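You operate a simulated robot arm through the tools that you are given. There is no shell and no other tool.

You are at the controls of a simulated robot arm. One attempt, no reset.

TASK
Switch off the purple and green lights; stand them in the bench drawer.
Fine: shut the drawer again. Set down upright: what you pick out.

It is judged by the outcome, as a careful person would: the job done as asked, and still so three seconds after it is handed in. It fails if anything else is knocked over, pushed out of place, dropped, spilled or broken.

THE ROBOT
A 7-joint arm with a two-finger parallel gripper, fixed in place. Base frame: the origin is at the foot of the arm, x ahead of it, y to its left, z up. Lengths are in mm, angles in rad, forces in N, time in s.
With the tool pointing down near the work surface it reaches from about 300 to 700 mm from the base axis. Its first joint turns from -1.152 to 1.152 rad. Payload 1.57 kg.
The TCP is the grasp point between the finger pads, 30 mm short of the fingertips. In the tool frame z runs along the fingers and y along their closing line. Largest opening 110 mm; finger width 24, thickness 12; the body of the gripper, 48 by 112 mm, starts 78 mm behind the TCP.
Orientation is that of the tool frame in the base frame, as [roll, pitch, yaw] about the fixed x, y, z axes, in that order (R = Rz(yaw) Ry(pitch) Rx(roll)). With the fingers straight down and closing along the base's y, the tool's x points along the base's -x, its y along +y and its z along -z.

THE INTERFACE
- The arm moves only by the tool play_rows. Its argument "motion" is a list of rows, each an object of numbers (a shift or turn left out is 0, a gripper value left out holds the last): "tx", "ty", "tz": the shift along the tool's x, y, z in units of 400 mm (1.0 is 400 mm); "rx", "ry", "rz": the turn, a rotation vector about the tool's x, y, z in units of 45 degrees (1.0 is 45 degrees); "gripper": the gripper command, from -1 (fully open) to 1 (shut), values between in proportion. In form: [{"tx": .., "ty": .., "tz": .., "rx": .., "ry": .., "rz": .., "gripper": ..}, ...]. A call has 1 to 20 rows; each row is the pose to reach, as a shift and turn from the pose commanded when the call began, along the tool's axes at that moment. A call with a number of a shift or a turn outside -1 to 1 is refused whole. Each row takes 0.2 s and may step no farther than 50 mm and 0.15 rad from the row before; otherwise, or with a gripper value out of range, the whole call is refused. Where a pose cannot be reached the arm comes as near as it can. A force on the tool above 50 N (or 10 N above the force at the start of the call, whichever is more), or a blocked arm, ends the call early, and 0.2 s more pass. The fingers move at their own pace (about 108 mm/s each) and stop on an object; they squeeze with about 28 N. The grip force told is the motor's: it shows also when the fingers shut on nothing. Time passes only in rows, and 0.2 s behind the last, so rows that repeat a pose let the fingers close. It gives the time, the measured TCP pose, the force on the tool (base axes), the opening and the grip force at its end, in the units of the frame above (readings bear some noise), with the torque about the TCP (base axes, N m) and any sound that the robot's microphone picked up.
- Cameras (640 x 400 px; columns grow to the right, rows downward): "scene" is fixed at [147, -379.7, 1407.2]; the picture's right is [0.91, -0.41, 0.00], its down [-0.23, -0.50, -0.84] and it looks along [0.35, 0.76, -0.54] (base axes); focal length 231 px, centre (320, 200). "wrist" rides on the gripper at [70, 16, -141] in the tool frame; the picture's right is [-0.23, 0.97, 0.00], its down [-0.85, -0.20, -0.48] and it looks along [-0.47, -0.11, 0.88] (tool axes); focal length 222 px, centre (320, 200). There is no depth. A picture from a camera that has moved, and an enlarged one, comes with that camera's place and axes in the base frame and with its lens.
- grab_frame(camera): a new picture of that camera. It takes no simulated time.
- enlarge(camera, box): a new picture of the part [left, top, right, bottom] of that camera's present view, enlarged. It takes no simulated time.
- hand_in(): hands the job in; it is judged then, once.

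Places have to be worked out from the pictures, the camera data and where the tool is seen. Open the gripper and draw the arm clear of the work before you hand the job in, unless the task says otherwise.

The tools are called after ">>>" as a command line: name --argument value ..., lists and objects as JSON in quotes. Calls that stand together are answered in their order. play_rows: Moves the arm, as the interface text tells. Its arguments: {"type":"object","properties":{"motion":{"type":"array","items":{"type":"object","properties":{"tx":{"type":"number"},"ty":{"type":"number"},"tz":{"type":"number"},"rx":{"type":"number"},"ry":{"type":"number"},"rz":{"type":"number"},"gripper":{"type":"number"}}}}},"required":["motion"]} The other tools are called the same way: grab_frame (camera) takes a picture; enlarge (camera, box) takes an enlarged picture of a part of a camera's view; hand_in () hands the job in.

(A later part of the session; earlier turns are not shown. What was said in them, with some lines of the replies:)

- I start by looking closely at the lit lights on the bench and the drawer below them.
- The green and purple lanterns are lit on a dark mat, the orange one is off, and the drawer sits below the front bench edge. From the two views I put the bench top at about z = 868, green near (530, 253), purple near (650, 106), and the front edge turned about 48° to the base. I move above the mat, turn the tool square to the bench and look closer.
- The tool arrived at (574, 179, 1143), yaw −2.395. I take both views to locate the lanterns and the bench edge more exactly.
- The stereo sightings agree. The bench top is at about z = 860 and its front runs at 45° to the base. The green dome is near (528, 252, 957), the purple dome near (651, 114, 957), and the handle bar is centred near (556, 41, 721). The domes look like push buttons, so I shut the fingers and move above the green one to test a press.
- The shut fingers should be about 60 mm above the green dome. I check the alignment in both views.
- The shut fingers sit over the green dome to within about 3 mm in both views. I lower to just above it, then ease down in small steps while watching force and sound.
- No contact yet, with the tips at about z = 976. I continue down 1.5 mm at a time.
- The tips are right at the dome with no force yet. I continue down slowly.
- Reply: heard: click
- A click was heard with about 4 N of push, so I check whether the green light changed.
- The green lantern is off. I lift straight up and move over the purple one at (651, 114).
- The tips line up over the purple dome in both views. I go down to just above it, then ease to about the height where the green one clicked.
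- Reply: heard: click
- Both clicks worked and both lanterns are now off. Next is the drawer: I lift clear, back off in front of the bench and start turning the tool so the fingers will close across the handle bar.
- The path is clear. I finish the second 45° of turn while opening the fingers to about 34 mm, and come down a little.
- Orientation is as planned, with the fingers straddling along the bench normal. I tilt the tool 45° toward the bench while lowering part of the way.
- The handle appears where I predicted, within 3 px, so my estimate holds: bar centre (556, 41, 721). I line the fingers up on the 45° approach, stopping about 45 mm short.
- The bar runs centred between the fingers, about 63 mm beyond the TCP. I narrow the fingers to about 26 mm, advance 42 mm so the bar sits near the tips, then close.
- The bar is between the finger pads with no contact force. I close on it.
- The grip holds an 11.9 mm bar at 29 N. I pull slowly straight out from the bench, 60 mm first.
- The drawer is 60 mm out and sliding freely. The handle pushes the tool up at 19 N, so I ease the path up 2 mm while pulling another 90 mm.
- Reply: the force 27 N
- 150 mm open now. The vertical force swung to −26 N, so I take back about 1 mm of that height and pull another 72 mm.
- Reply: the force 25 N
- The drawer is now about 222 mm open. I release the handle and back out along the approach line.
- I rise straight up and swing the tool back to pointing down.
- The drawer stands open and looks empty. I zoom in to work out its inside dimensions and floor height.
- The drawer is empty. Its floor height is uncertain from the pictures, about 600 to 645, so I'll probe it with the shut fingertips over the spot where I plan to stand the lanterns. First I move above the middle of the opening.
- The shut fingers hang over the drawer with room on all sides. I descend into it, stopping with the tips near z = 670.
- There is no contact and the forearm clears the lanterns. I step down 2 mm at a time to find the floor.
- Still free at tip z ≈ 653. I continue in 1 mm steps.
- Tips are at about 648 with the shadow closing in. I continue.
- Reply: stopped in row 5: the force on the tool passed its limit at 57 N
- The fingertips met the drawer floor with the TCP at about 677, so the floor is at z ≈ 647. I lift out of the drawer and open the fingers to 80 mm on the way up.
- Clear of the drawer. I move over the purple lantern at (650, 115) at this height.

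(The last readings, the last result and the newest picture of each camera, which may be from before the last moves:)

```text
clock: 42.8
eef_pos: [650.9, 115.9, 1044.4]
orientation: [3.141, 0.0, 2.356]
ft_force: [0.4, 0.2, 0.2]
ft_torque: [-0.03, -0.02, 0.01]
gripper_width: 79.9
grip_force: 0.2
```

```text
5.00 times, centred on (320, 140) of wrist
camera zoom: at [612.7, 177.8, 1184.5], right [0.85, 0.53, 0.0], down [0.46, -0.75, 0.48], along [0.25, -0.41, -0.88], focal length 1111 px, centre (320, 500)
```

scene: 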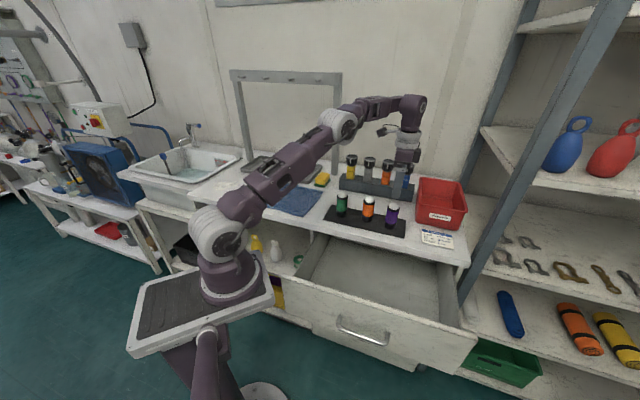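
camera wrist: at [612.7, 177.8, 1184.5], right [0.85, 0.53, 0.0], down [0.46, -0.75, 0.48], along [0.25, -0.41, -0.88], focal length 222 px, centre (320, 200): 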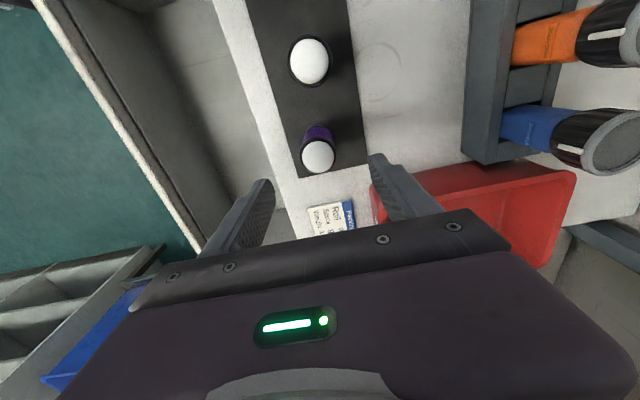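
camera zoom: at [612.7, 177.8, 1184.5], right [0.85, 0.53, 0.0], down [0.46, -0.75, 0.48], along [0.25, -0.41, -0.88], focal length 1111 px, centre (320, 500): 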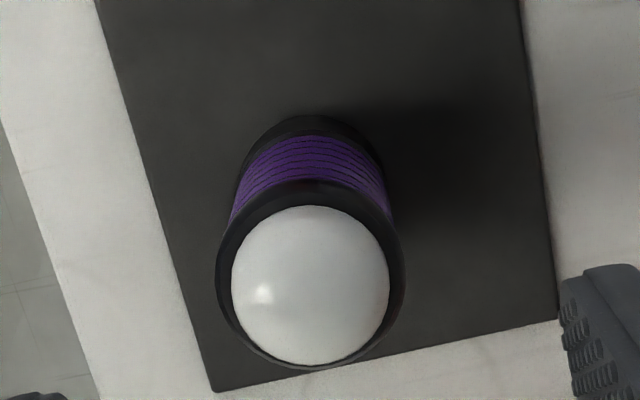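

The purple lantern is about 42 mm across and sits about 3 mm nearer the front than the TCP. I correct that and descend to grasp height, TCP ≈ 915.

>>> play_rows --motion '[{"tx": -0.0025, "ty": -0.008}, {"tx": -0.0025, "ty": -0.008, "tz": 0.08}, {"tx": -0.0025, "ty": -0.008, "tz": 0.16}, {"tx": -0.0025, "ty": -0.008, "tz": 0.24}, {"tx": -0.0025, "ty": -0.008, "tz": 0.3}, {"tx": -0.0025, "ty": -0.008, "tz": 0.3235}, {"tx": -0.0025, "ty": -0.008, "tz": 0.3235}]'

>>> grab_frame --camera "wrist"

>>> enlarge --camera "scene" --box '[330, 150, 442, 240]'

```text
clock: 44.4
eef_pos: [648.4, 112.9, 915.5]
orientation: [3.141, 0.001, 2.357]
ft_force: [0.1, -0.1, -0.1]
ft_torque: [-0.01, -0.01, 0.01]
gripper_width: 79.7
grip_force: 0.1
```

```text
taken
camera wrist: at [610.0, 174.5, 1056.4], right [0.85, 0.53, 0.0], down [0.46, -0.75, 0.48], along [0.25, -0.41, -0.88], focal length 222 px, centre (320, 200)
```

wrist: 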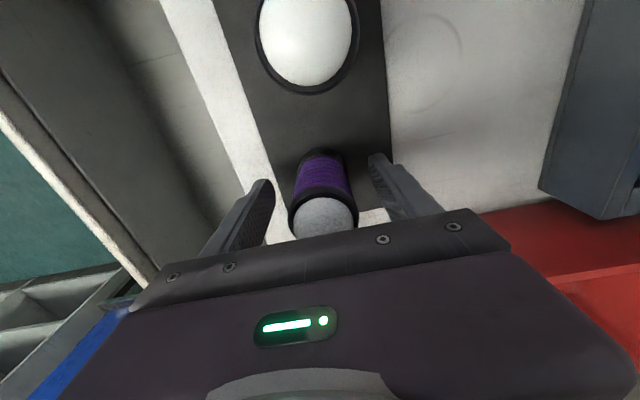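

```text
4.44 times, centred on (386, 195) of scene
camera zoom: at [147.0, -379.7, 1407.2], right [0.91, -0.41, 0.0], down [-0.23, -0.5, -0.84], along [0.35, 0.76, -0.54], focal length 1027 px, centre (27, 222)
```

zoom: 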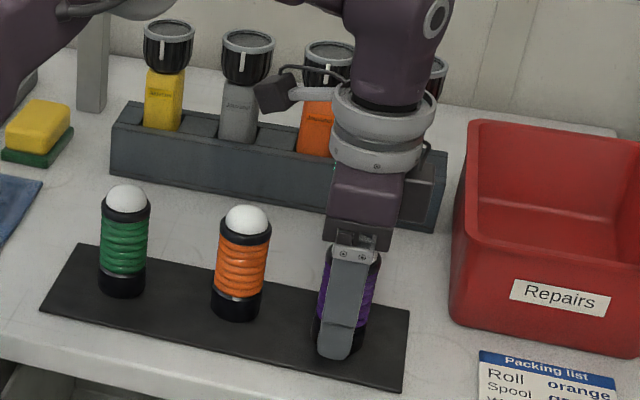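

The lantern is centred between the fingers. I close on it.

>>> play_rows --motion '[{"gripper": 1}, {"gripper": 1}, {"gripper": 1}]'

```text
clock: 45.2
eef_pos: [649.0, 114.3, 916.7]
orientation: [3.14, 0.001, 2.356]
ft_force: [-0.3, 1.3, 1.3]
ft_torque: [0.07, -0.03, 0.03]
gripper_width: 41.1
grip_force: 28.1
```

Gripped at 41.1 mm. I lift straight up, carry it back over the drawer to n ≈ 345, e ≈ 400, and check.

>>> play_rows --motion '[{"tz": -0.03}, {"tz": -0.09}, {"tz": -0.16}, {"tz": -0.22}, {"tx": -0.01, "ty": -0.06, "tz": -0.24}, {"tx": -0.02, "ty": -0.14, "tz": -0.24}, {"tx": -0.03, "ty": -0.22, "tz": -0.24}, {"tx": -0.04, "ty": -0.3, "tz": -0.24}, {"tx": -0.05, "ty": -0.38, "tz": -0.24}, {"tx": -0.055, "ty": -0.45, "tz": -0.24}, {"tx": -0.055, "ty": -0.4868, "tz": -0.24}, {"tx": -0.055, "ty": -0.4868, "tz": -0.24}]'

>>> grab_frame --camera "scene"

>>> grab_frame --camera "wrist"

```text
clock: 47.8
eef_pos: [526.8, -40.7, 1011.6]
orientation: [3.138, 0.001, 2.356]
ft_force: [0.4, 0.3, -1.3]
ft_torque: [0.02, 0.03, -0.04]
gripper_width: 41.4
grip_force: 27.8
```

```text
taken
```

scene: 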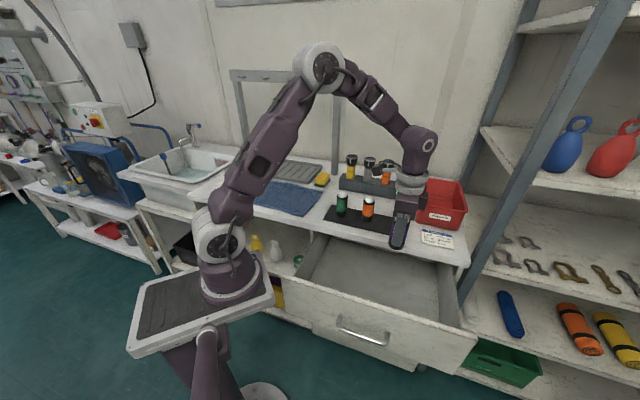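

```text
taken
camera wrist: at [488.5, 20.1, 1151.7], right [0.85, 0.53, 0.0], down [0.46, -0.75, 0.48], along [0.25, -0.41, -0.88], focal length 222 px, centre (320, 200)
```

wrist: 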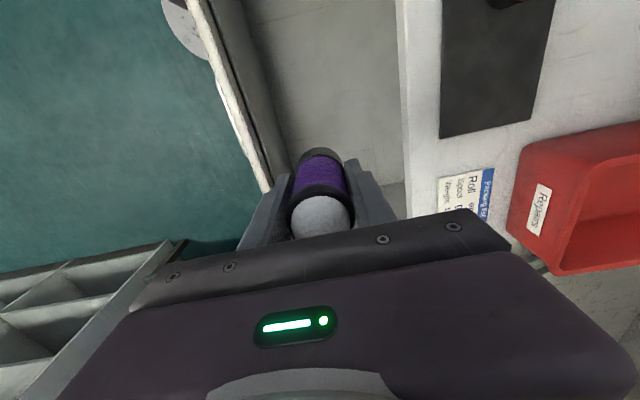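

The lantern is held upright over the drawer. I lower it to about 12 mm above the expected floor contact.

>>> play_rows --motion '[{"tz": 0.06}, {"tz": 0.14}, {"tz": 0.22}, {"tz": 0.3}, {"tz": 0.38}, {"tz": 0.46}, {"tz": 0.54}, {"tz": 0.61}, {"tz": 0.67}, {"tz": 0.715}, {"tz": 0.7415}, {"tz": 0.7415}]'

>>> grab_frame --camera "scene"

>>> grab_frame --camera "wrist"

```text
clock: 50.4
eef_pos: [526.9, -39.2, 713.5]
orientation: [3.139, 0.001, 2.356]
ft_force: [0.1, 0.3, -1.8]
ft_torque: [-0.02, 0.0, -0.01]
gripper_width: 41.2
grip_force: 27.8
```

```text
taken
```

scene: 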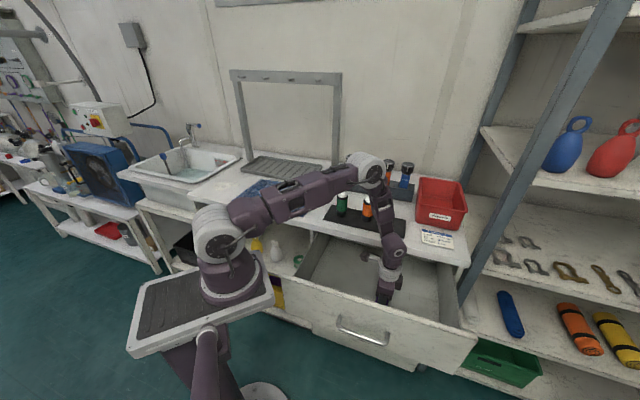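

```text
taken
camera wrist: at [489.7, 21.6, 853.2], right [0.85, 0.53, 0.0], down [0.46, -0.75, 0.48], along [0.25, -0.41, -0.88], focal length 222 px, centre (320, 200)
```

wrist: 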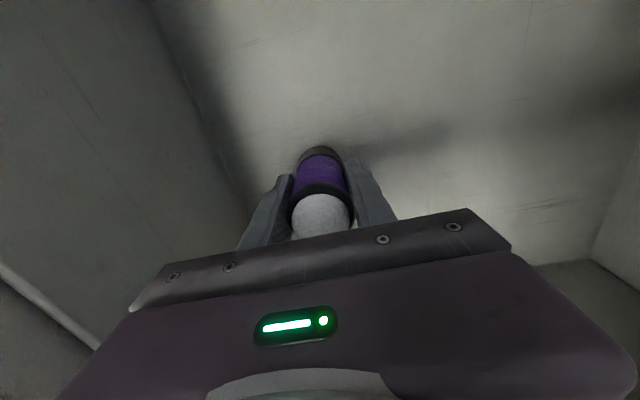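

About 10 mm to go, by my estimate. I lower in 1 mm steps.

>>> play_rows --motion '[{"tz": 0.0025}, {"tz": 0.005}, {"tz": 0.0075}, {"tz": 0.01}, {"tz": 0.0125}, {"tz": 0.015}, {"tz": 0.0175}]'

```text
clock: 52.0
eef_pos: [526.8, -39.5, 706.8]
orientation: [3.139, 0.001, 2.356]
ft_force: [0.0, -0.4, -1.8]
ft_torque: [0.03, -0.01, -0.02]
gripper_width: 41.0
grip_force: 28.1
```

No contact yet at TCP 706.8. I keep going down gently.

>>> play_rows --motion '[{"tz": 0.0025}, {"tz": 0.005}, {"tz": 0.0075}]'

```text
clock: 52.8
eef_pos: [527.2, -39.4, 705.7]
orientation: [3.14, 0.001, 2.359]
ft_force: [-1.4, 0.3, 6.9]
ft_torque: [-0.18, 0.2, -0.03]
gripper_width: 41.1
grip_force: 27.7
```

The force rose to about +7 N, so the lantern's base is on the drawer floor. I release it gently and watch before lifting.

>>> play_rows --motion '[{"gripper": 0.2}, {"gripper": 0.1}, {"gripper": -0.1}, {"gripper": -0.2}, {"gripper": -0.2}]'

>>> grab_frame --camera "wrist"

```text
clock: 54.0
eef_pos: [526.5, -39.9, 705.9]
orientation: [3.138, 0.001, 2.357]
ft_force: [-0.7, 0.1, 0.1]
ft_torque: [0.01, 0.04, 0.06]
gripper_width: 66.0
grip_force: 0.0
```

```text
taken
camera wrist: at [488.6, 21.5, 845.9], right [0.85, 0.53, 0.0], down [0.46, -0.75, 0.48], along [0.25, -0.41, -0.88], focal length 222 px, centre (320, 200)
```

wrist: 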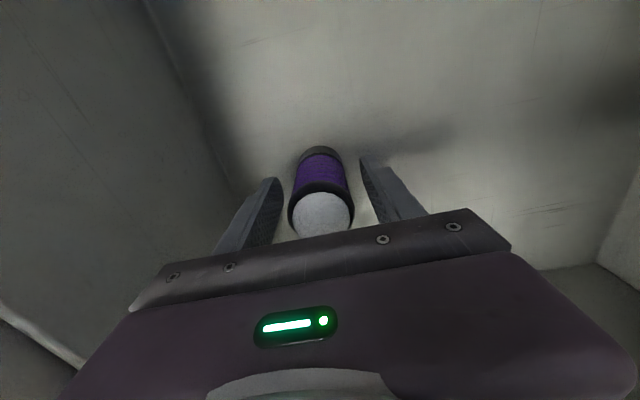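

The purple lantern stands free and upright on the drawer floor. I lift straight up out of the drawer.

>>> play_rows --motion '[{"tz": -0.03}, {"tz": -0.1}, {"tz": -0.19}, {"tz": -0.29}, {"tz": -0.39}, {"tz": -0.49}, {"tz": -0.59}, {"tz": -0.69}, {"tz": -0.78}, {"tz": -0.835}, {"tz": -0.835}]'

>>> grab_frame --camera "scene"

>>> grab_frame --camera "wrist"

```text
clock: 56.4
eef_pos: [525.7, -39.3, 1040.4]
orientation: [3.14, 0.001, 2.357]
ft_force: [-1.3, 0.5, 0.4]
ft_torque: [0.0, -0.02, -0.01]
gripper_width: 65.9
grip_force: 0.1
```

```text
taken
```

scene: 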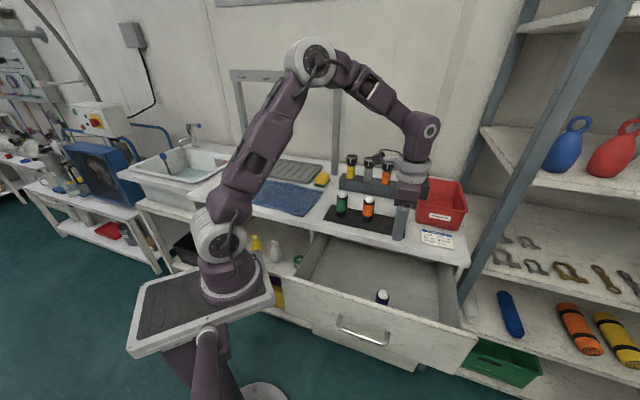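

```text
taken
camera wrist: at [487.0, 22.3, 1179.8], right [0.85, 0.53, 0.0], down [0.46, -0.75, 0.48], along [0.25, -0.41, -0.88], focal length 222 px, centre (320, 200)
```

wrist: 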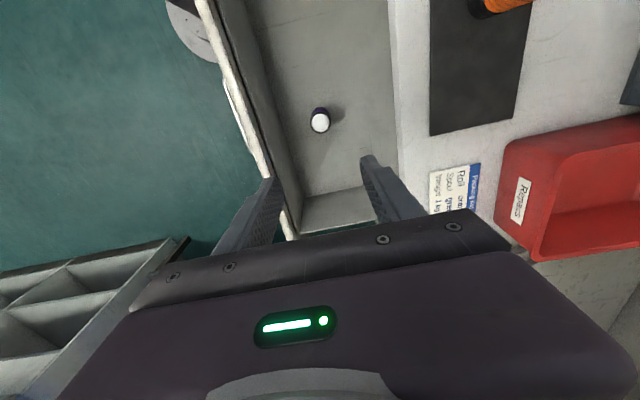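

The purple lantern stands upright in the drawer. I fly over to the green one at (528, 252), opening the fingers to 80 mm.

>>> play_rows --motion '[{"tx": 0.06, "ty": 0.06, "gripper": -0.45}, {"tx": 0.13, "ty": 0.13}, {"tx": 0.21, "ty": 0.21}, {"tx": 0.29, "ty": 0.29}, {"tx": 0.37, "ty": 0.37}, {"tx": 0.44, "ty": 0.45}, {"tx": 0.49, "ty": 0.5}, {"tx": 0.51, "ty": 0.52}, {"tx": 0.51, "ty": 0.52}]'

>>> grab_frame --camera "wrist"

>>> enlarge --camera "wrist" --box '[256, 100, 384, 180]'

>>> grab_frame --camera "scene"

```text
clock: 58.4
eef_pos: [530.2, 252.5, 1037.6]
orientation: [3.14, 0.003, 2.356]
ft_force: [-0.6, 0.2, 0.8]
ft_torque: [0.0, 0.03, 0.0]
gripper_width: 79.8
grip_force: 0.0
```

```text
taken
camera wrist: at [491.5, 314.2, 1178.2], right [0.85, 0.53, 0.0], down [0.46, -0.75, 0.48], along [0.25, -0.41, -0.88], focal length 222 px, centre (320, 200)
```

wrist: 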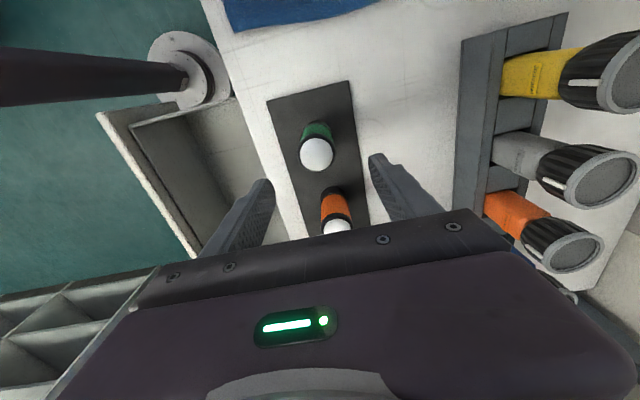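

```text
5.00 times, centred on (320, 140) of wrist
camera zoom: at [491.5, 314.2, 1178.2], right [0.85, 0.53, 0.0], down [0.46, -0.75, 0.48], along [0.25, -0.41, -0.88], focal length 1111 px, centre (320, 500)
```

zoom: 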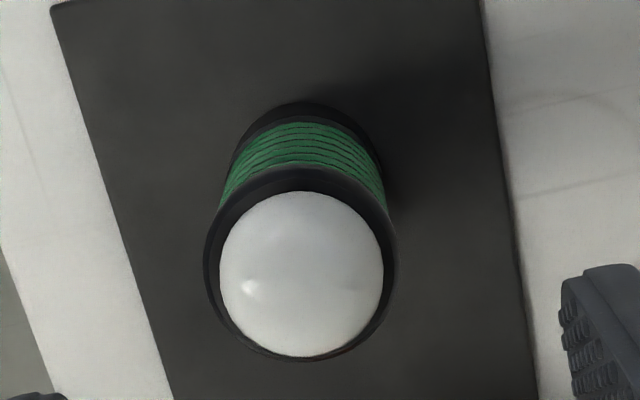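

```text
taken
```

scene: 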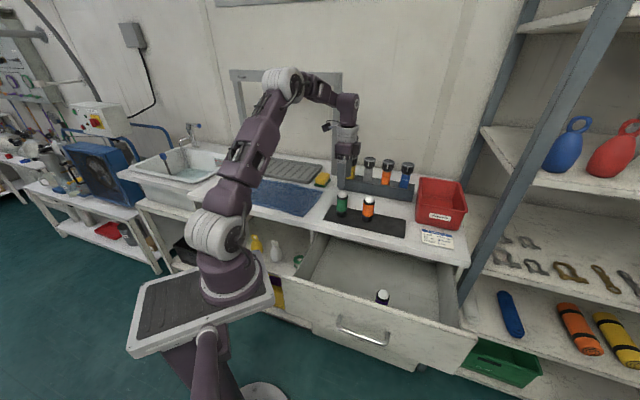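

The green lantern is about 4 mm nearer the front and 3 mm to the left of the TCP. I correct and descend to the same grasp height, 915.

>>> play_rows --motion '[{"tx": 0.006, "ty": -0.0105}, {"tx": 0.006, "ty": -0.0105, "tz": 0.08}, {"tx": 0.006, "ty": -0.0105, "tz": 0.16}, {"tx": 0.006, "ty": -0.0105, "tz": 0.23}, {"tx": 0.006, "ty": -0.0105, "tz": 0.285}, {"tx": 0.006, "ty": -0.0105, "tz": 0.305}, {"tx": 0.006, "ty": -0.0105, "tz": 0.305}]'

>>> grab_frame --camera "wrist"

>>> enlarge --camera "scene" --box '[310, 140, 422, 230]'

```text
clock: 60.0
eef_pos: [525.0, 250.9, 917.2]
orientation: [3.139, 0.001, 2.357]
ft_force: [1.6, 0.0, -0.4]
ft_torque: [0.0, -0.01, -0.02]
gripper_width: 79.9
grip_force: 0.0
```

```text
taken
camera wrist: at [485.6, 311.2, 1056.8], right [0.85, 0.53, 0.0], down [0.46, -0.75, 0.48], along [0.25, -0.41, -0.88], focal length 222 px, centre (320, 200)
```

wrist: 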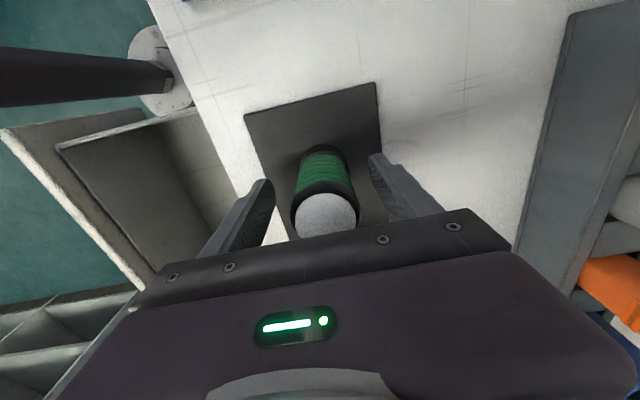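

```text
4.44 times, centred on (366, 185) of scene
camera zoom: at [147.0, -379.7, 1407.2], right [0.91, -0.41, 0.0], down [-0.23, -0.5, -0.84], along [0.35, 0.76, -0.54], focal length 1027 px, centre (116, 267)
```

zoom: 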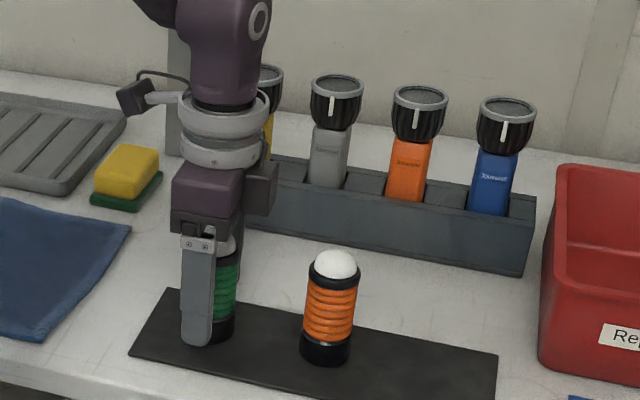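

The green lantern is centred to about 1.5 mm. I trim that and close.

>>> play_rows --motion '[{"ty": 0.003}, {"ty": 0.003, "gripper": 1}, {"ty": 0.003, "gripper": 1}, {"ty": 0.003, "gripper": 1}]'

```text
clock: 61.0
eef_pos: [525.1, 250.3, 917.2]
orientation: [3.14, 0.003, 2.356]
ft_force: [0.0, 1.5, 0.4]
ft_torque: [0.04, -0.03, 0.02]
gripper_width: 41.0
grip_force: 27.9
```

Gripped at 41.0 mm. I lift, carry it clear of the orange one and over the drawer to n ≈ 344, e ≈ 280.

>>> play_rows --motion '[{"tz": -0.03}, {"tz": -0.09}, {"tz": -0.16}, {"tz": -0.22}, {"ty": -0.06, "tz": -0.24}, {"ty": -0.14, "tz": -0.24}, {"tx": -0.02, "ty": -0.22, "tz": -0.24}, {"tx": -0.06, "ty": -0.3, "tz": -0.24}, {"tx": -0.11, "ty": -0.38, "tz": -0.24}, {"tx": -0.16, "ty": -0.45, "tz": -0.24}, {"tx": -0.2, "ty": -0.5, "tz": -0.24}, {"tx": -0.214, "ty": -0.51, "tz": -0.24}, {"tx": -0.214, "ty": -0.51, "tz": -0.24}]'

>>> grab_frame --camera "scene"

>>> grab_frame --camera "wrist"

```text
clock: 63.8
eef_pos: [440.8, 45.6, 1012.5]
orientation: [3.139, 0.001, 2.356]
ft_force: [-0.1, -0.3, -2.7]
ft_torque: [0.0, 0.0, 0.03]
gripper_width: 40.9
grip_force: 27.6
```

```text
taken
```

scene: 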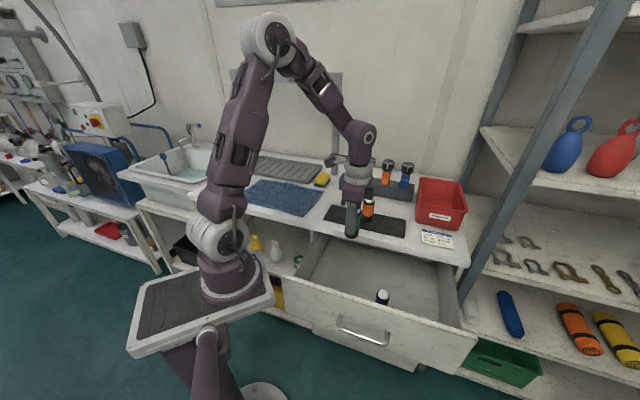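

```text
taken
camera wrist: at [402.5, 106.4, 1152.9], right [0.85, 0.53, 0.0], down [0.46, -0.75, 0.48], along [0.25, -0.41, -0.88], focal length 222 px, centre (320, 200)
```

wrist: 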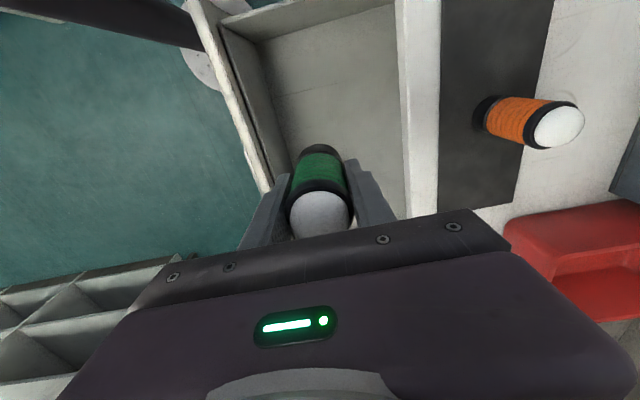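

Held upright over the drawer at e ≈ 280, well clear of the purple one. I lower to about 8 mm above the expected contact.

>>> play_rows --motion '[{"tz": 0.06}, {"tz": 0.14}, {"tz": 0.22}, {"tz": 0.3}, {"tz": 0.38}, {"tz": 0.46}, {"tz": 0.54}, {"tz": 0.61}, {"tz": 0.67}, {"tz": 0.715}, {"tz": 0.744}, {"tz": 0.744}]'

>>> grab_frame --camera "scene"

>>> grab_frame --camera "wrist"

```text
clock: 66.4
eef_pos: [442.7, 46.4, 713.2]
orientation: [3.139, 0.001, 2.355]
ft_force: [-0.6, 0.0, -1.5]
ft_torque: [0.0, 0.01, 0.01]
gripper_width: 41.0
grip_force: 27.6
```

```text
taken
```

scene: 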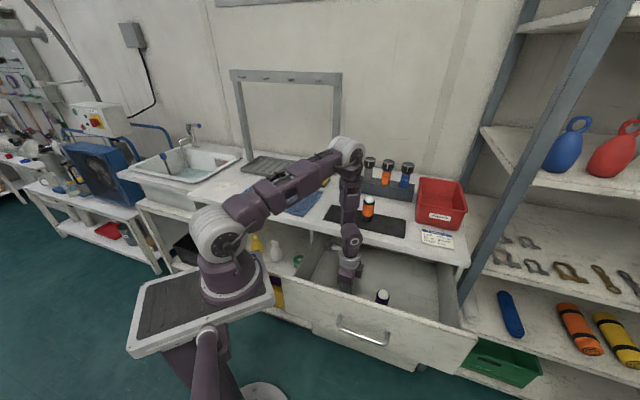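

```text
taken
camera wrist: at [404.8, 107.6, 854.3], right [0.85, 0.53, 0.0], down [0.46, -0.75, 0.48], along [0.25, -0.41, -0.88], focal length 222 px, centre (320, 200)
```

wrist: 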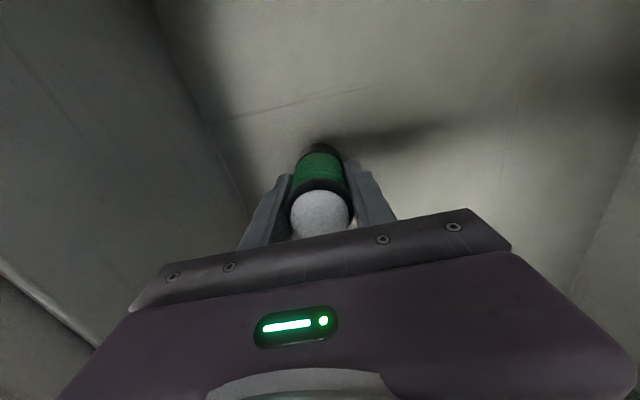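

I lower the last stretch in 1 mm steps.

>>> play_rows --motion '[{"tz": 0.0025}, {"tz": 0.005}, {"tz": 0.0075}, {"tz": 0.01}, {"tz": 0.0125}, {"tz": 0.015}, {"tz": 0.0175}]'

```text
clock: 68.0
eef_pos: [442.7, 46.9, 708.2]
orientation: [3.14, 0.003, 2.357]
ft_force: [-0.4, 0.4, -1.4]
ft_torque: [0.02, 0.0, -0.01]
gripper_width: 40.9
grip_force: 28.3
```

Not touching yet at TCP 708. Two or three millimetres more.

>>> play_rows --motion '[{"tz": 0.0025}, {"tz": 0.005}]'

```text
clock: 68.6
eef_pos: [442.7, 46.1, 706.3]
orientation: [3.141, 0.001, 2.356]
ft_force: [0.5, 0.0, -2.2]
ft_torque: [0.01, 0.02, 0.01]
gripper_width: 40.9
grip_force: 28.5
```

>>> play_rows --motion '[{"tz": 0.0025}]'

```text
clock: 69.0
eef_pos: [441.9, 46.1, 704.2]
orientation: [3.141, 0.003, 2.357]
ft_force: [0.6, -0.3, -1.7]
ft_torque: [-0.01, 0.0, -0.02]
gripper_width: 40.8
grip_force: 27.9
```

Still hanging free at TCP 704, so I go another millimetre at a time.

>>> play_rows --motion '[{"tz": 0.0025}, {"tz": 0.004}]'

```text
clock: 69.6
eef_pos: [441.0, 46.4, 702.8]
orientation: [3.14, 0.003, 2.357]
ft_force: [-0.3, -0.8, 10.0]
ft_torque: [-0.19, 0.14, -0.06]
gripper_width: 40.6
grip_force: 28.2
```

Contact at +10 N: the green lantern's base rests on the floor. I open gently and check that it stands by itself.

>>> play_rows --motion '[{"gripper": 0.2}, {"gripper": 0.1}, {"gripper": -0.1}, {"gripper": -0.2}, {"gripper": -0.2}]'

>>> grab_frame --camera "wrist"

```text
clock: 70.8
eef_pos: [441.5, 45.5, 703.3]
orientation: [3.139, 0.001, 2.357]
ft_force: [0.6, -0.2, 0.3]
ft_torque: [-0.03, 0.01, 0.0]
gripper_width: 65.9
grip_force: 0.0
```

```text
taken
camera wrist: at [403.4, 107.6, 843.2], right [0.85, 0.53, 0.0], down [0.46, -0.75, 0.48], along [0.25, -0.41, -0.88], focal length 222 px, centre (320, 200)
```

wrist: 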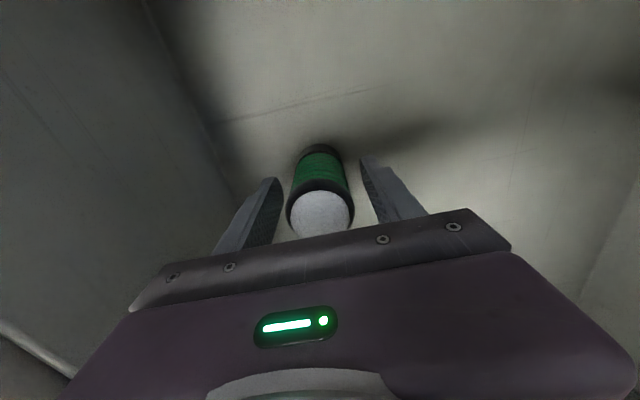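

The green lantern stands free. I lift straight out of the drawer.

>>> play_rows --motion '[{"tz": -0.03}, {"tz": -0.1}, {"tz": -0.19}, {"tz": -0.29}, {"tz": -0.39}, {"tz": -0.49}, {"tz": -0.59}, {"tz": -0.69}, {"tz": -0.78}, {"tz": -0.84}, {"tz": -0.84}]'

>>> grab_frame --camera "scene"

>>> enlarge --camera "scene" --box '[276, 220, 484, 350]'

```text
clock: 73.2
eef_pos: [442.3, 44.0, 1039.9]
orientation: [3.139, 0.002, 2.356]
ft_force: [0.1, -0.3, -0.3]
ft_torque: [-0.01, -0.04, 0.01]
gripper_width: 66.1
grip_force: 0.1
```

```text
taken
```

scene: 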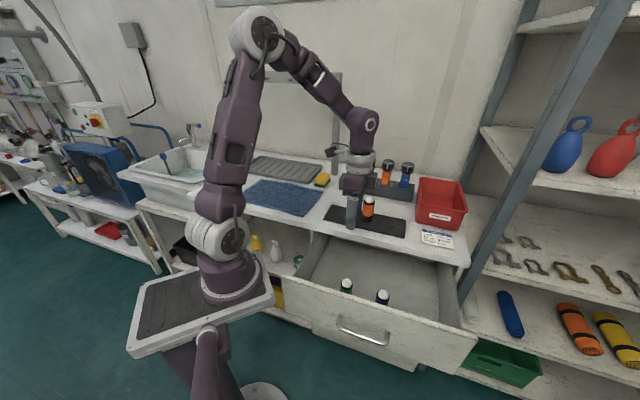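

```text
3.08 times, centred on (380, 285) of scene
camera zoom: at [147.0, -379.7, 1407.2], right [0.91, -0.41, 0.0], down [-0.23, -0.5, -0.84], along [0.35, 0.76, -0.54], focal length 711 px, centre (135, -62)
```

zoom: 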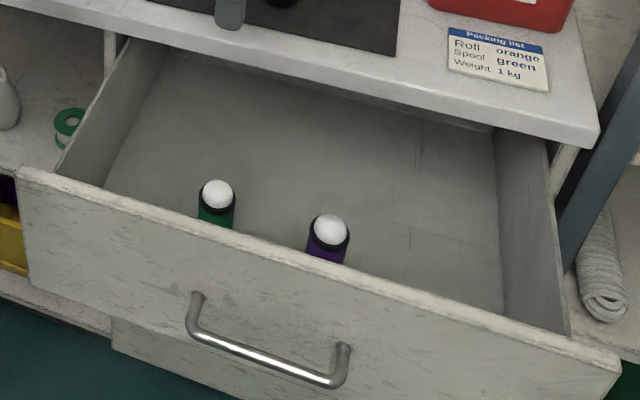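

Both lanterns stand upright and unlit in the drawer. Now to shut it, I retrace to the handle approach. First I go back to the clear point in front of the drawer, narrowing the fingers to 26 mm.

>>> play_rows --motion '[{"tx": -0.03, "ty": -0.07, "tz": -0.02, "gripper": 0.52}, {"tx": -0.07, "ty": -0.15, "tz": -0.04}, {"tx": -0.11, "ty": -0.23, "tz": -0.058}, {"tx": -0.15, "ty": -0.31, "tz": -0.058}, {"tx": -0.185, "ty": -0.385, "tz": -0.058}, {"tx": -0.206, "ty": -0.431, "tz": -0.058}, {"tx": -0.206, "ty": -0.431, "tz": -0.058}]'

```text
clock: 74.8
eef_pos: [377.8, -134.5, 1063.0]
orientation: [3.139, 0.0, 2.356]
ft_force: [-0.2, -0.2, 0.2]
ft_torque: [0.01, -0.02, 0.01]
gripper_width: 26.5
grip_force: 0.0
```

I tilt the tool back to 45° and descend to the point about 80 mm off the handle.

>>> play_rows --motion '[{"tx": -0.006, "ty": -0.035, "tz": 0.037, "rx": -0.15}, {"tx": -0.006, "ty": -0.07, "tz": 0.073, "rx": -0.3}, {"tx": -0.006, "ty": -0.11, "tz": 0.107, "rx": -0.45}, {"tx": -0.006, "ty": -0.11, "tz": 0.177, "rx": -0.6}, {"tx": -0.006, "ty": -0.11, "tz": 0.276, "rx": -0.75}, {"tx": -0.006, "ty": -0.11, "tz": 0.376, "rx": -0.9}, {"tx": -0.006, "ty": -0.11, "tz": 0.474, "rx": -1.0}, {"tx": -0.006, "ty": -0.11, "tz": 0.574, "rx": -1.0}, {"tx": -0.006, "ty": -0.11, "tz": 0.672, "rx": -1.0}, {"tx": -0.006, "ty": -0.11, "tz": 0.672, "rx": -1.0}]'

>>> grab_frame --camera "wrist"

>>> grab_frame --camera "scene"

```text
clock: 77.0
eef_pos: [350.1, -167.6, 794.9]
orientation: [2.355, 0.002, 2.357]
ft_force: [-0.1, -0.2, 0.1]
ft_torque: [0.0, -0.02, -0.02]
gripper_width: 26.4
grip_force: 0.1
```

```text
taken
camera wrist: at [237.8, -180.1, 905.3], right [0.65, 0.33, 0.69], down [0.26, -0.94, 0.2], along [0.72, 0.06, -0.7], focal length 222 px, centre (320, 200)
```

wrist: 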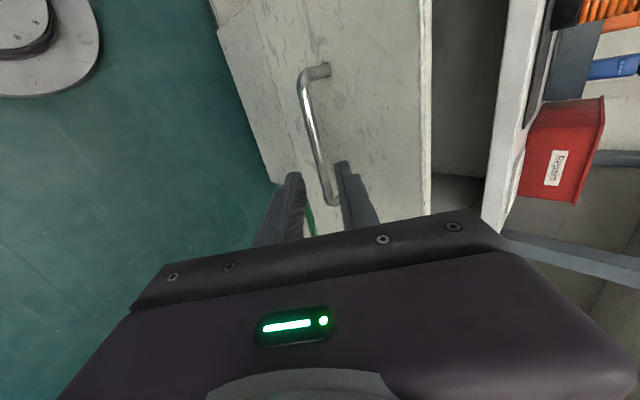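

```text
taken
```

scene: 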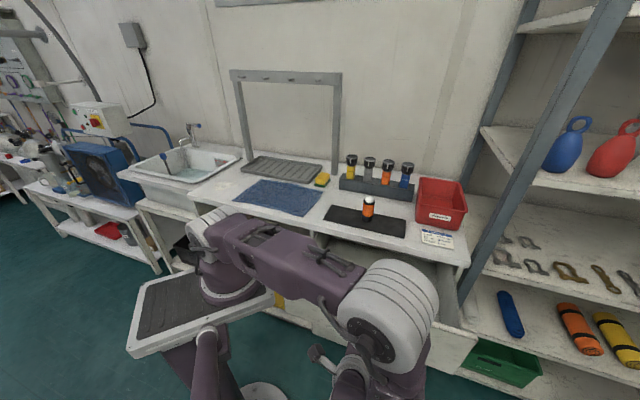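

The handle lines up as before. I advance most of the way and check the centring.

>>> play_rows --motion '[{"tx": 0.002, "ty": -0.001, "tz": 0.05}, {"tx": 0.004, "ty": -0.002, "tz": 0.1}, {"tx": 0.005, "ty": -0.003, "tz": 0.14}, {"tx": 0.005, "ty": -0.003, "tz": 0.16}, {"tx": 0.005, "ty": -0.003, "tz": 0.16}]'

>>> enlarge --camera "wrist" --box '[240, 50, 432, 230]'

```text
clock: 78.2
eef_pos: [379.5, -133.2, 747.6]
orientation: [2.354, 0.0, 2.356]
ft_force: [0.1, -0.7, 0.1]
ft_torque: [0.03, -0.04, -0.02]
gripper_width: 26.5
grip_force: 0.0
```

```text
2.22 times, centred on (336, 140) of wrist
camera zoom: at [266.9, -146.6, 857.4], right [0.65, 0.33, 0.69], down [0.27, -0.94, 0.2], along [0.72, 0.06, -0.7], focal length 494 px, centre (284, 333)
```

zoom: 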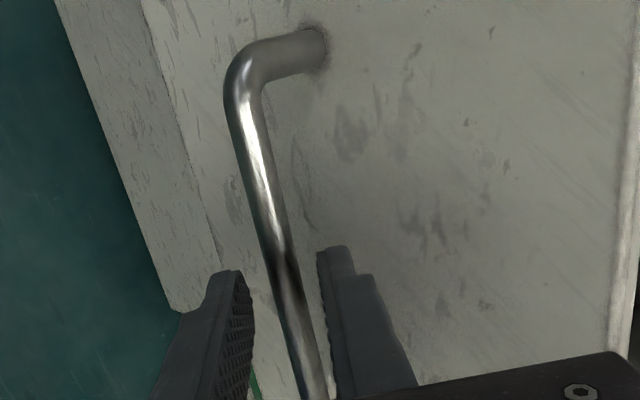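

The bar is centred between the fingers. I advance 16 mm and close on it.

>>> play_rows --motion '[{"tz": 0.02}, {"tz": 0.04}, {"tz": 0.04}, {"tz": 0.04, "gripper": 1}, {"tz": 0.04, "gripper": 1}, {"tz": 0.04, "gripper": 1}]'

```text
clock: 79.6
eef_pos: [387.8, -126.3, 736.9]
orientation: [2.352, 0.002, 2.357]
ft_force: [1.0, -1.0, 4.5]
ft_torque: [0.07, 0.03, -0.03]
gripper_width: 11.8
grip_force: 28.8
```

The handle is gripped with only a few newtons of side load. I push the drawer in slowly, about 45 mm/s with gentle ramps, so the lanterns stay standing.

>>> play_rows --motion '[{"ty": 0.0053, "tz": 0.0053}, {"ty": 0.0141, "tz": 0.0141}, {"ty": 0.0265, "tz": 0.0265}, {"ty": 0.0424, "tz": 0.0424}, {"ty": 0.0583, "tz": 0.0583}, {"ty": 0.0742, "tz": 0.0742}, {"ty": 0.0902, "tz": 0.0902}, {"ty": 0.1061, "tz": 0.1061}, {"ty": 0.122, "tz": 0.122}, {"ty": 0.1379, "tz": 0.1379}, {"ty": 0.1538, "tz": 0.1538}, {"ty": 0.1697, "tz": 0.1697}, {"ty": 0.1856, "tz": 0.1856}, {"ty": 0.2015, "tz": 0.2015}, {"ty": 0.2157, "tz": 0.2157}, {"ty": 0.2263, "tz": 0.2263}, {"ty": 0.2333, "tz": 0.2333}, {"ty": 0.2369, "tz": 0.2369}]'

>>> grab_frame --camera "scene"

>>> grab_frame --camera "wrist"

```text
clock: 83.4
eef_pos: [482.2, -30.4, 736.5]
orientation: [2.352, 0.001, 2.354]
ft_force: [8.7, -8.7, 20.5]
ft_torque: [0.03, -0.2, -0.17]
gripper_width: 11.5
grip_force: 29.2
```

```text
taken
```

scene: 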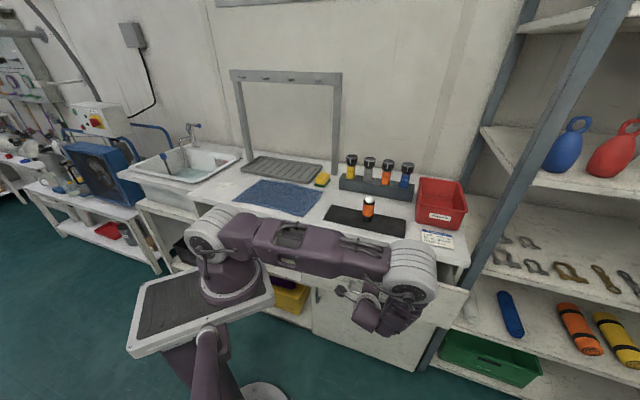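

```text
taken
camera wrist: at [370.1, -43.1, 846.3], right [0.65, 0.32, 0.69], down [0.26, -0.94, 0.2], along [0.72, 0.06, -0.69], focal length 222 px, centre (320, 200)
```

wrist: 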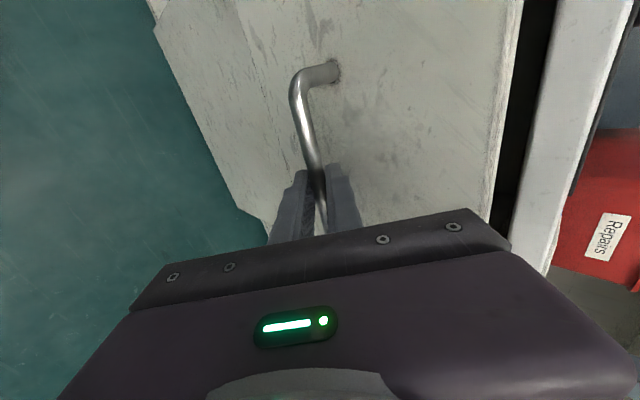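

The drawer is about two thirds shut and 89 mm remains. I ease about 1 mm up and 0.5 mm sideways to relieve the side load and push on, slowing toward the end.

>>> play_rows --motion '[{"tx": -0.0012, "ty": 0.0087, "tz": 0.0055}, {"tx": -0.0012, "ty": 0.021, "tz": 0.0178}, {"tx": -0.0012, "ty": 0.037, "tz": 0.0338}, {"tx": -0.0012, "ty": 0.0529, "tz": 0.0497}, {"tx": -0.0012, "ty": 0.0688, "tz": 0.0656}, {"tx": -0.0012, "ty": 0.0847, "tz": 0.0815}, {"tx": -0.0012, "ty": 0.1006, "tz": 0.0974}, {"tx": -0.0012, "ty": 0.1147, "tz": 0.1115}, {"tx": -0.0012, "ty": 0.1271, "tz": 0.1239}, {"tx": -0.0012, "ty": 0.1377, "tz": 0.1345}, {"tx": -0.0012, "ty": 0.1466, "tz": 0.1434}, {"tx": -0.0012, "ty": 0.1519, "tz": 0.1487}, {"tx": -0.0012, "ty": 0.1554, "tz": 0.1522}]'

>>> grab_frame --camera "wrist"

>>> grab_frame --camera "scene"

```text
clock: 86.2
eef_pos: [543.2, 31.6, 736.5]
orientation: [2.354, 0.001, 2.356]
ft_force: [-1.2, 5.2, -27.3]
ft_torque: [-0.07, 0.11, 0.0]
gripper_width: 11.6
grip_force: 28.9
```

```text
taken
camera wrist: at [431.9, 18.3, 846.8], right [0.65, 0.33, 0.69], down [0.27, -0.94, 0.2], along [0.71, 0.06, -0.7], focal length 222 px, centre (320, 200)
```

wrist: 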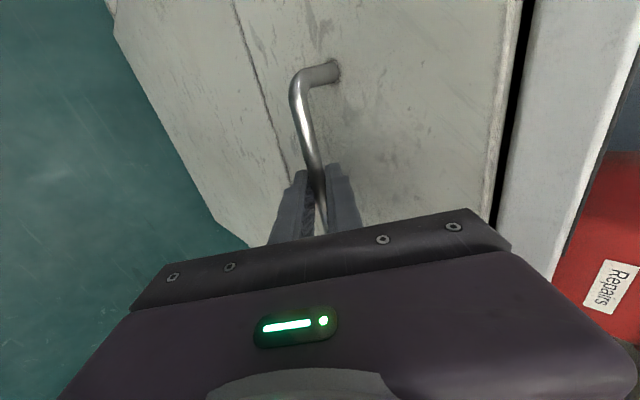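

```text
taken
```

scene: 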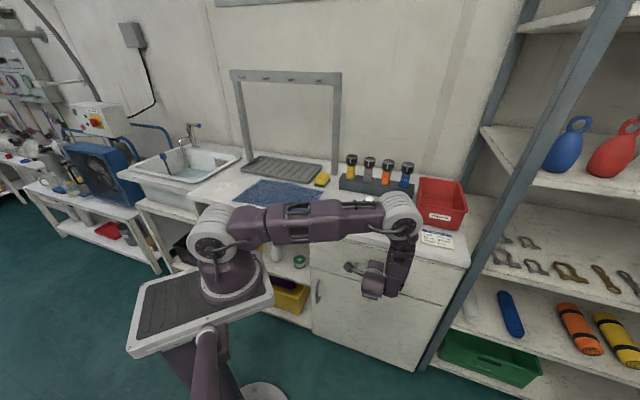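

The drawer is almost home, about 1 mm short of where I first gripped it. I relieve the vertical load and push in sub-millimetre steps until it meets its stop.

>>> play_rows --motion '[{"ty": -0.0012, "tz": 0.0016}, {"ty": 0.0, "tz": 0.0028}, {"ty": 0.0012, "tz": 0.004}, {"ty": 0.0024, "tz": 0.0052}]'

```text
clock: 87.2
eef_pos: [545.6, 32.4, 736.2]
orientation: [2.352, 0.002, 2.359]
ft_force: [-5.5, 6.6, -12.2]
ft_torque: [0.4, 0.51, 0.5]
gripper_width: 11.7
grip_force: 29.1
```

No stopping force along the push direction yet. I push a little more.

>>> play_rows --motion '[{"ty": 0.0012, "tz": 0.0012}, {"ty": 0.0024, "tz": 0.0024}, {"ty": 0.0036, "tz": 0.0036}, {"ty": 0.0048, "tz": 0.0048}]'

>>> grab_frame --camera "wrist"

```text
clock: 88.2
eef_pos: [545.4, 32.4, 735.8]
orientation: [2.357, 0.003, 2.355]
ft_force: [-27.9, -9.8, 2.7]
ft_torque: [-0.04, 0.24, 0.09]
gripper_width: 11.8
grip_force: 28.7
```

```text
taken
camera wrist: at [433.9, 20.3, 846.6], right [0.65, 0.33, 0.69], down [0.26, -0.94, 0.2], along [0.71, 0.05, -0.7], focal length 222 px, centre (320, 200)
```

wrist: 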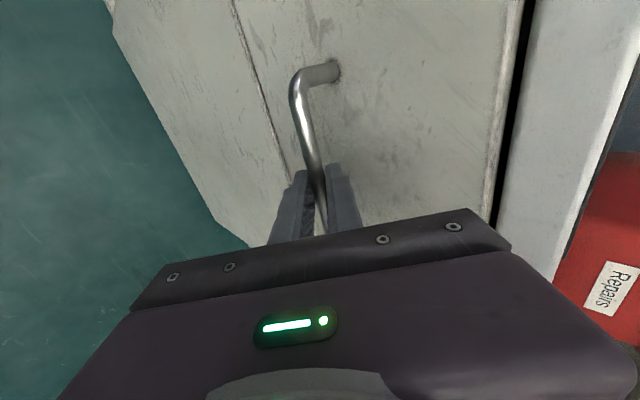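

The push now meets about 27 N along the bench normal, so the drawer is against its stop. I release the handle and back out along the approach line.

>>> play_rows --motion '[{"gripper": 0.5}, {"gripper": 0.5}, {"tz": -0.02}, {"tz": -0.06}, {"tz": -0.12}, {"tz": -0.18}, {"tz": -0.25}, {"tz": -0.25}]'

>>> grab_frame --camera "wrist"

```text
clock: 90.0
eef_pos: [495.8, -16.7, 807.1]
orientation: [2.355, 0.001, 2.356]
ft_force: [0.8, 0.1, 0.4]
ft_torque: [0.02, 0.01, -0.02]
gripper_width: 27.5
grip_force: 0.0
```

```text
taken
camera wrist: at [382.5, -29.2, 916.9], right [0.65, 0.33, 0.69], down [0.26, -0.94, 0.2], along [0.72, 0.06, -0.7], focal length 222 px, centre (320, 200)
```

wrist: 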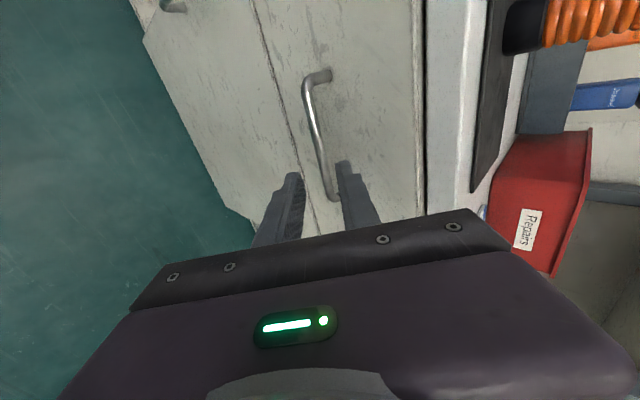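

The drawer is shut and the fingers are clear of the handle. I draw the arm back and up, bring the tool vertical and open the gripper.

>>> play_rows --motion '[{"ty": 0.035, "tz": -0.07}, {"ty": 0.075, "tz": -0.145}, {"ty": 0.115, "tz": -0.22, "rx": 0.1}, {"ty": 0.155, "tz": -0.3, "rx": 0.25}, {"ty": 0.195, "tz": -0.375, "rx": 0.4}, {"ty": 0.235, "tz": -0.45, "rx": 0.55}, {"ty": 0.275, "tz": -0.525, "rx": 0.7}, {"ty": 0.315, "tz": -0.6, "rx": 0.85, "gripper": -1}, {"ty": 0.3535, "tz": -0.672, "rx": 1.0}, {"ty": 0.3535, "tz": -0.672, "rx": 1.0}]'

>>> grab_frame --camera "scene"

>>> enlarge --camera "scene" --box '[290, 140, 490, 325]'

```text
clock: 92.2
eef_pos: [432.1, -79.6, 1097.5]
orientation: [3.141, 0.0, 2.357]
ft_force: [-0.5, -0.7, -0.4]
ft_torque: [0.01, 0.0, -0.01]
gripper_width: 109.8
grip_force: 0.2
```

```text
taken
```

scene: 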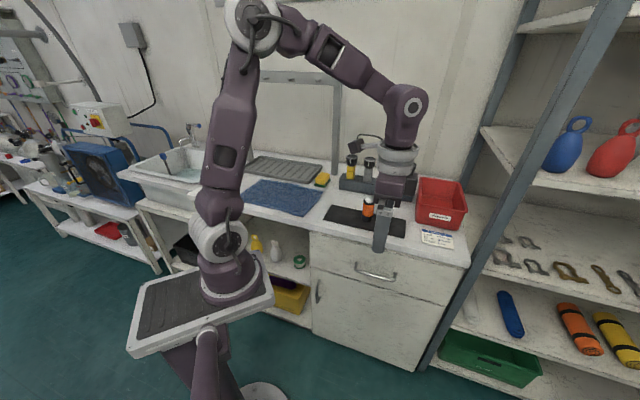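

```text
2.16 times, centred on (390, 232) of scene
camera zoom: at [147.0, -379.7, 1407.2], right [0.91, -0.41, 0.0], down [-0.23, -0.5, -0.84], along [0.35, 0.76, -0.54], focal length 500 px, centre (169, 130)
```

zoom: 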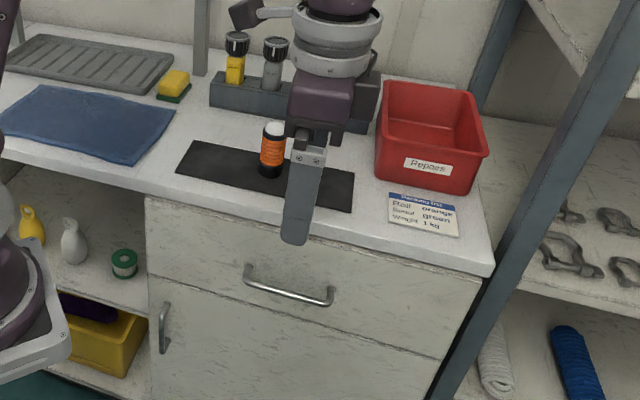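

The drawer is shut, and the orange lantern and everything else look unmoved. I draw the arm farther up and back so it is well clear, then take a last look.

>>> play_rows --motion '[{"ty": -0.04, "tz": -0.07}, {"ty": -0.08, "tz": -0.14}, {"ty": -0.12, "tz": -0.21}, {"ty": -0.15, "tz": -0.28}, {"ty": -0.15, "tz": -0.3}, {"ty": -0.15, "tz": -0.3}]'

>>> grab_frame --camera "scene"

>>> enlarge --camera "scene" --box '[290, 140, 490, 325]'

>>> grab_frame --camera "wrist"

```text
clock: 93.6
eef_pos: [389.3, -124.3, 1216.9]
orientation: [3.14, 0.001, 2.356]
ft_force: [0.8, -0.1, 0.2]
ft_torque: [0.0, 0.0, -0.05]
gripper_width: 109.9
grip_force: 0.0
```

```text
taken
```

scene: 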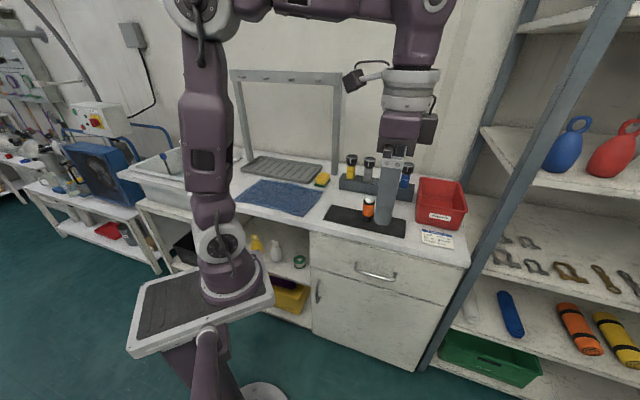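

```text
2.16 times, centred on (390, 232) of scene
camera zoom: at [147.0, -379.7, 1407.2], right [0.91, -0.41, 0.0], down [-0.23, -0.5, -0.84], along [0.35, 0.76, -0.54], focal length 500 px, centre (169, 130)
```

zoom: 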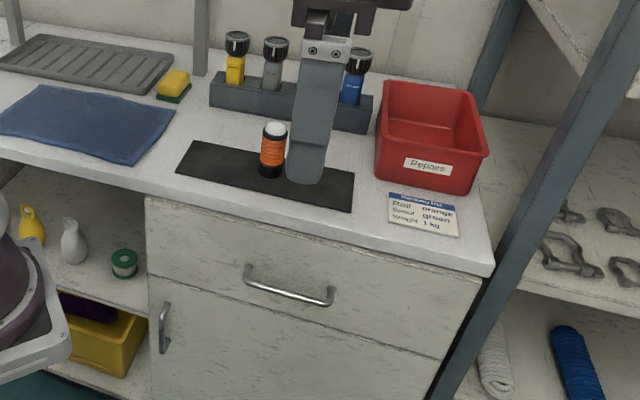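

```text
taken
camera wrist: at [350.6, -62.4, 1356.4], right [0.85, 0.53, 0.0], down [0.46, -0.75, 0.48], along [0.25, -0.41, -0.88], focal length 222 px, centre (320, 200)
```

wrist: 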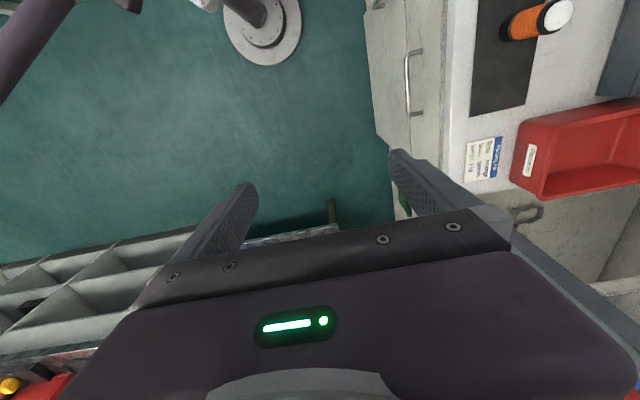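

The drawer front is flush, and the orange lantern, torches, bin and label are where they started. Both unlit lanterns were standing in the drawer before I closed it gently, with no sound of anything falling. The gripper is open and the arm is clear, so I hand in.

>>> hand_in

```text
The job is handed in.
```

I switched off the purple and green lights, stood both upright in the bench drawer, and shut the drawer again.

- **Lights:** each went dark with a click when I pressed its dome.
- **Drawer:** before closing, the pictures showed both lanterns unlit and upright on the drawer floor. I pushed it in slowly until it met its stop. I couldn't see inside once it was shut, but the microphone picked up nothing falling.
- **Everything else:** the orange lantern, torches, red bin and packing list look unmoved in the last pictures. While finding the drawer floor, the closed fingertips pressed on it briefly at 57 N, with no visible mark.

The gripper is open and the arm is drawn clear of the bench.
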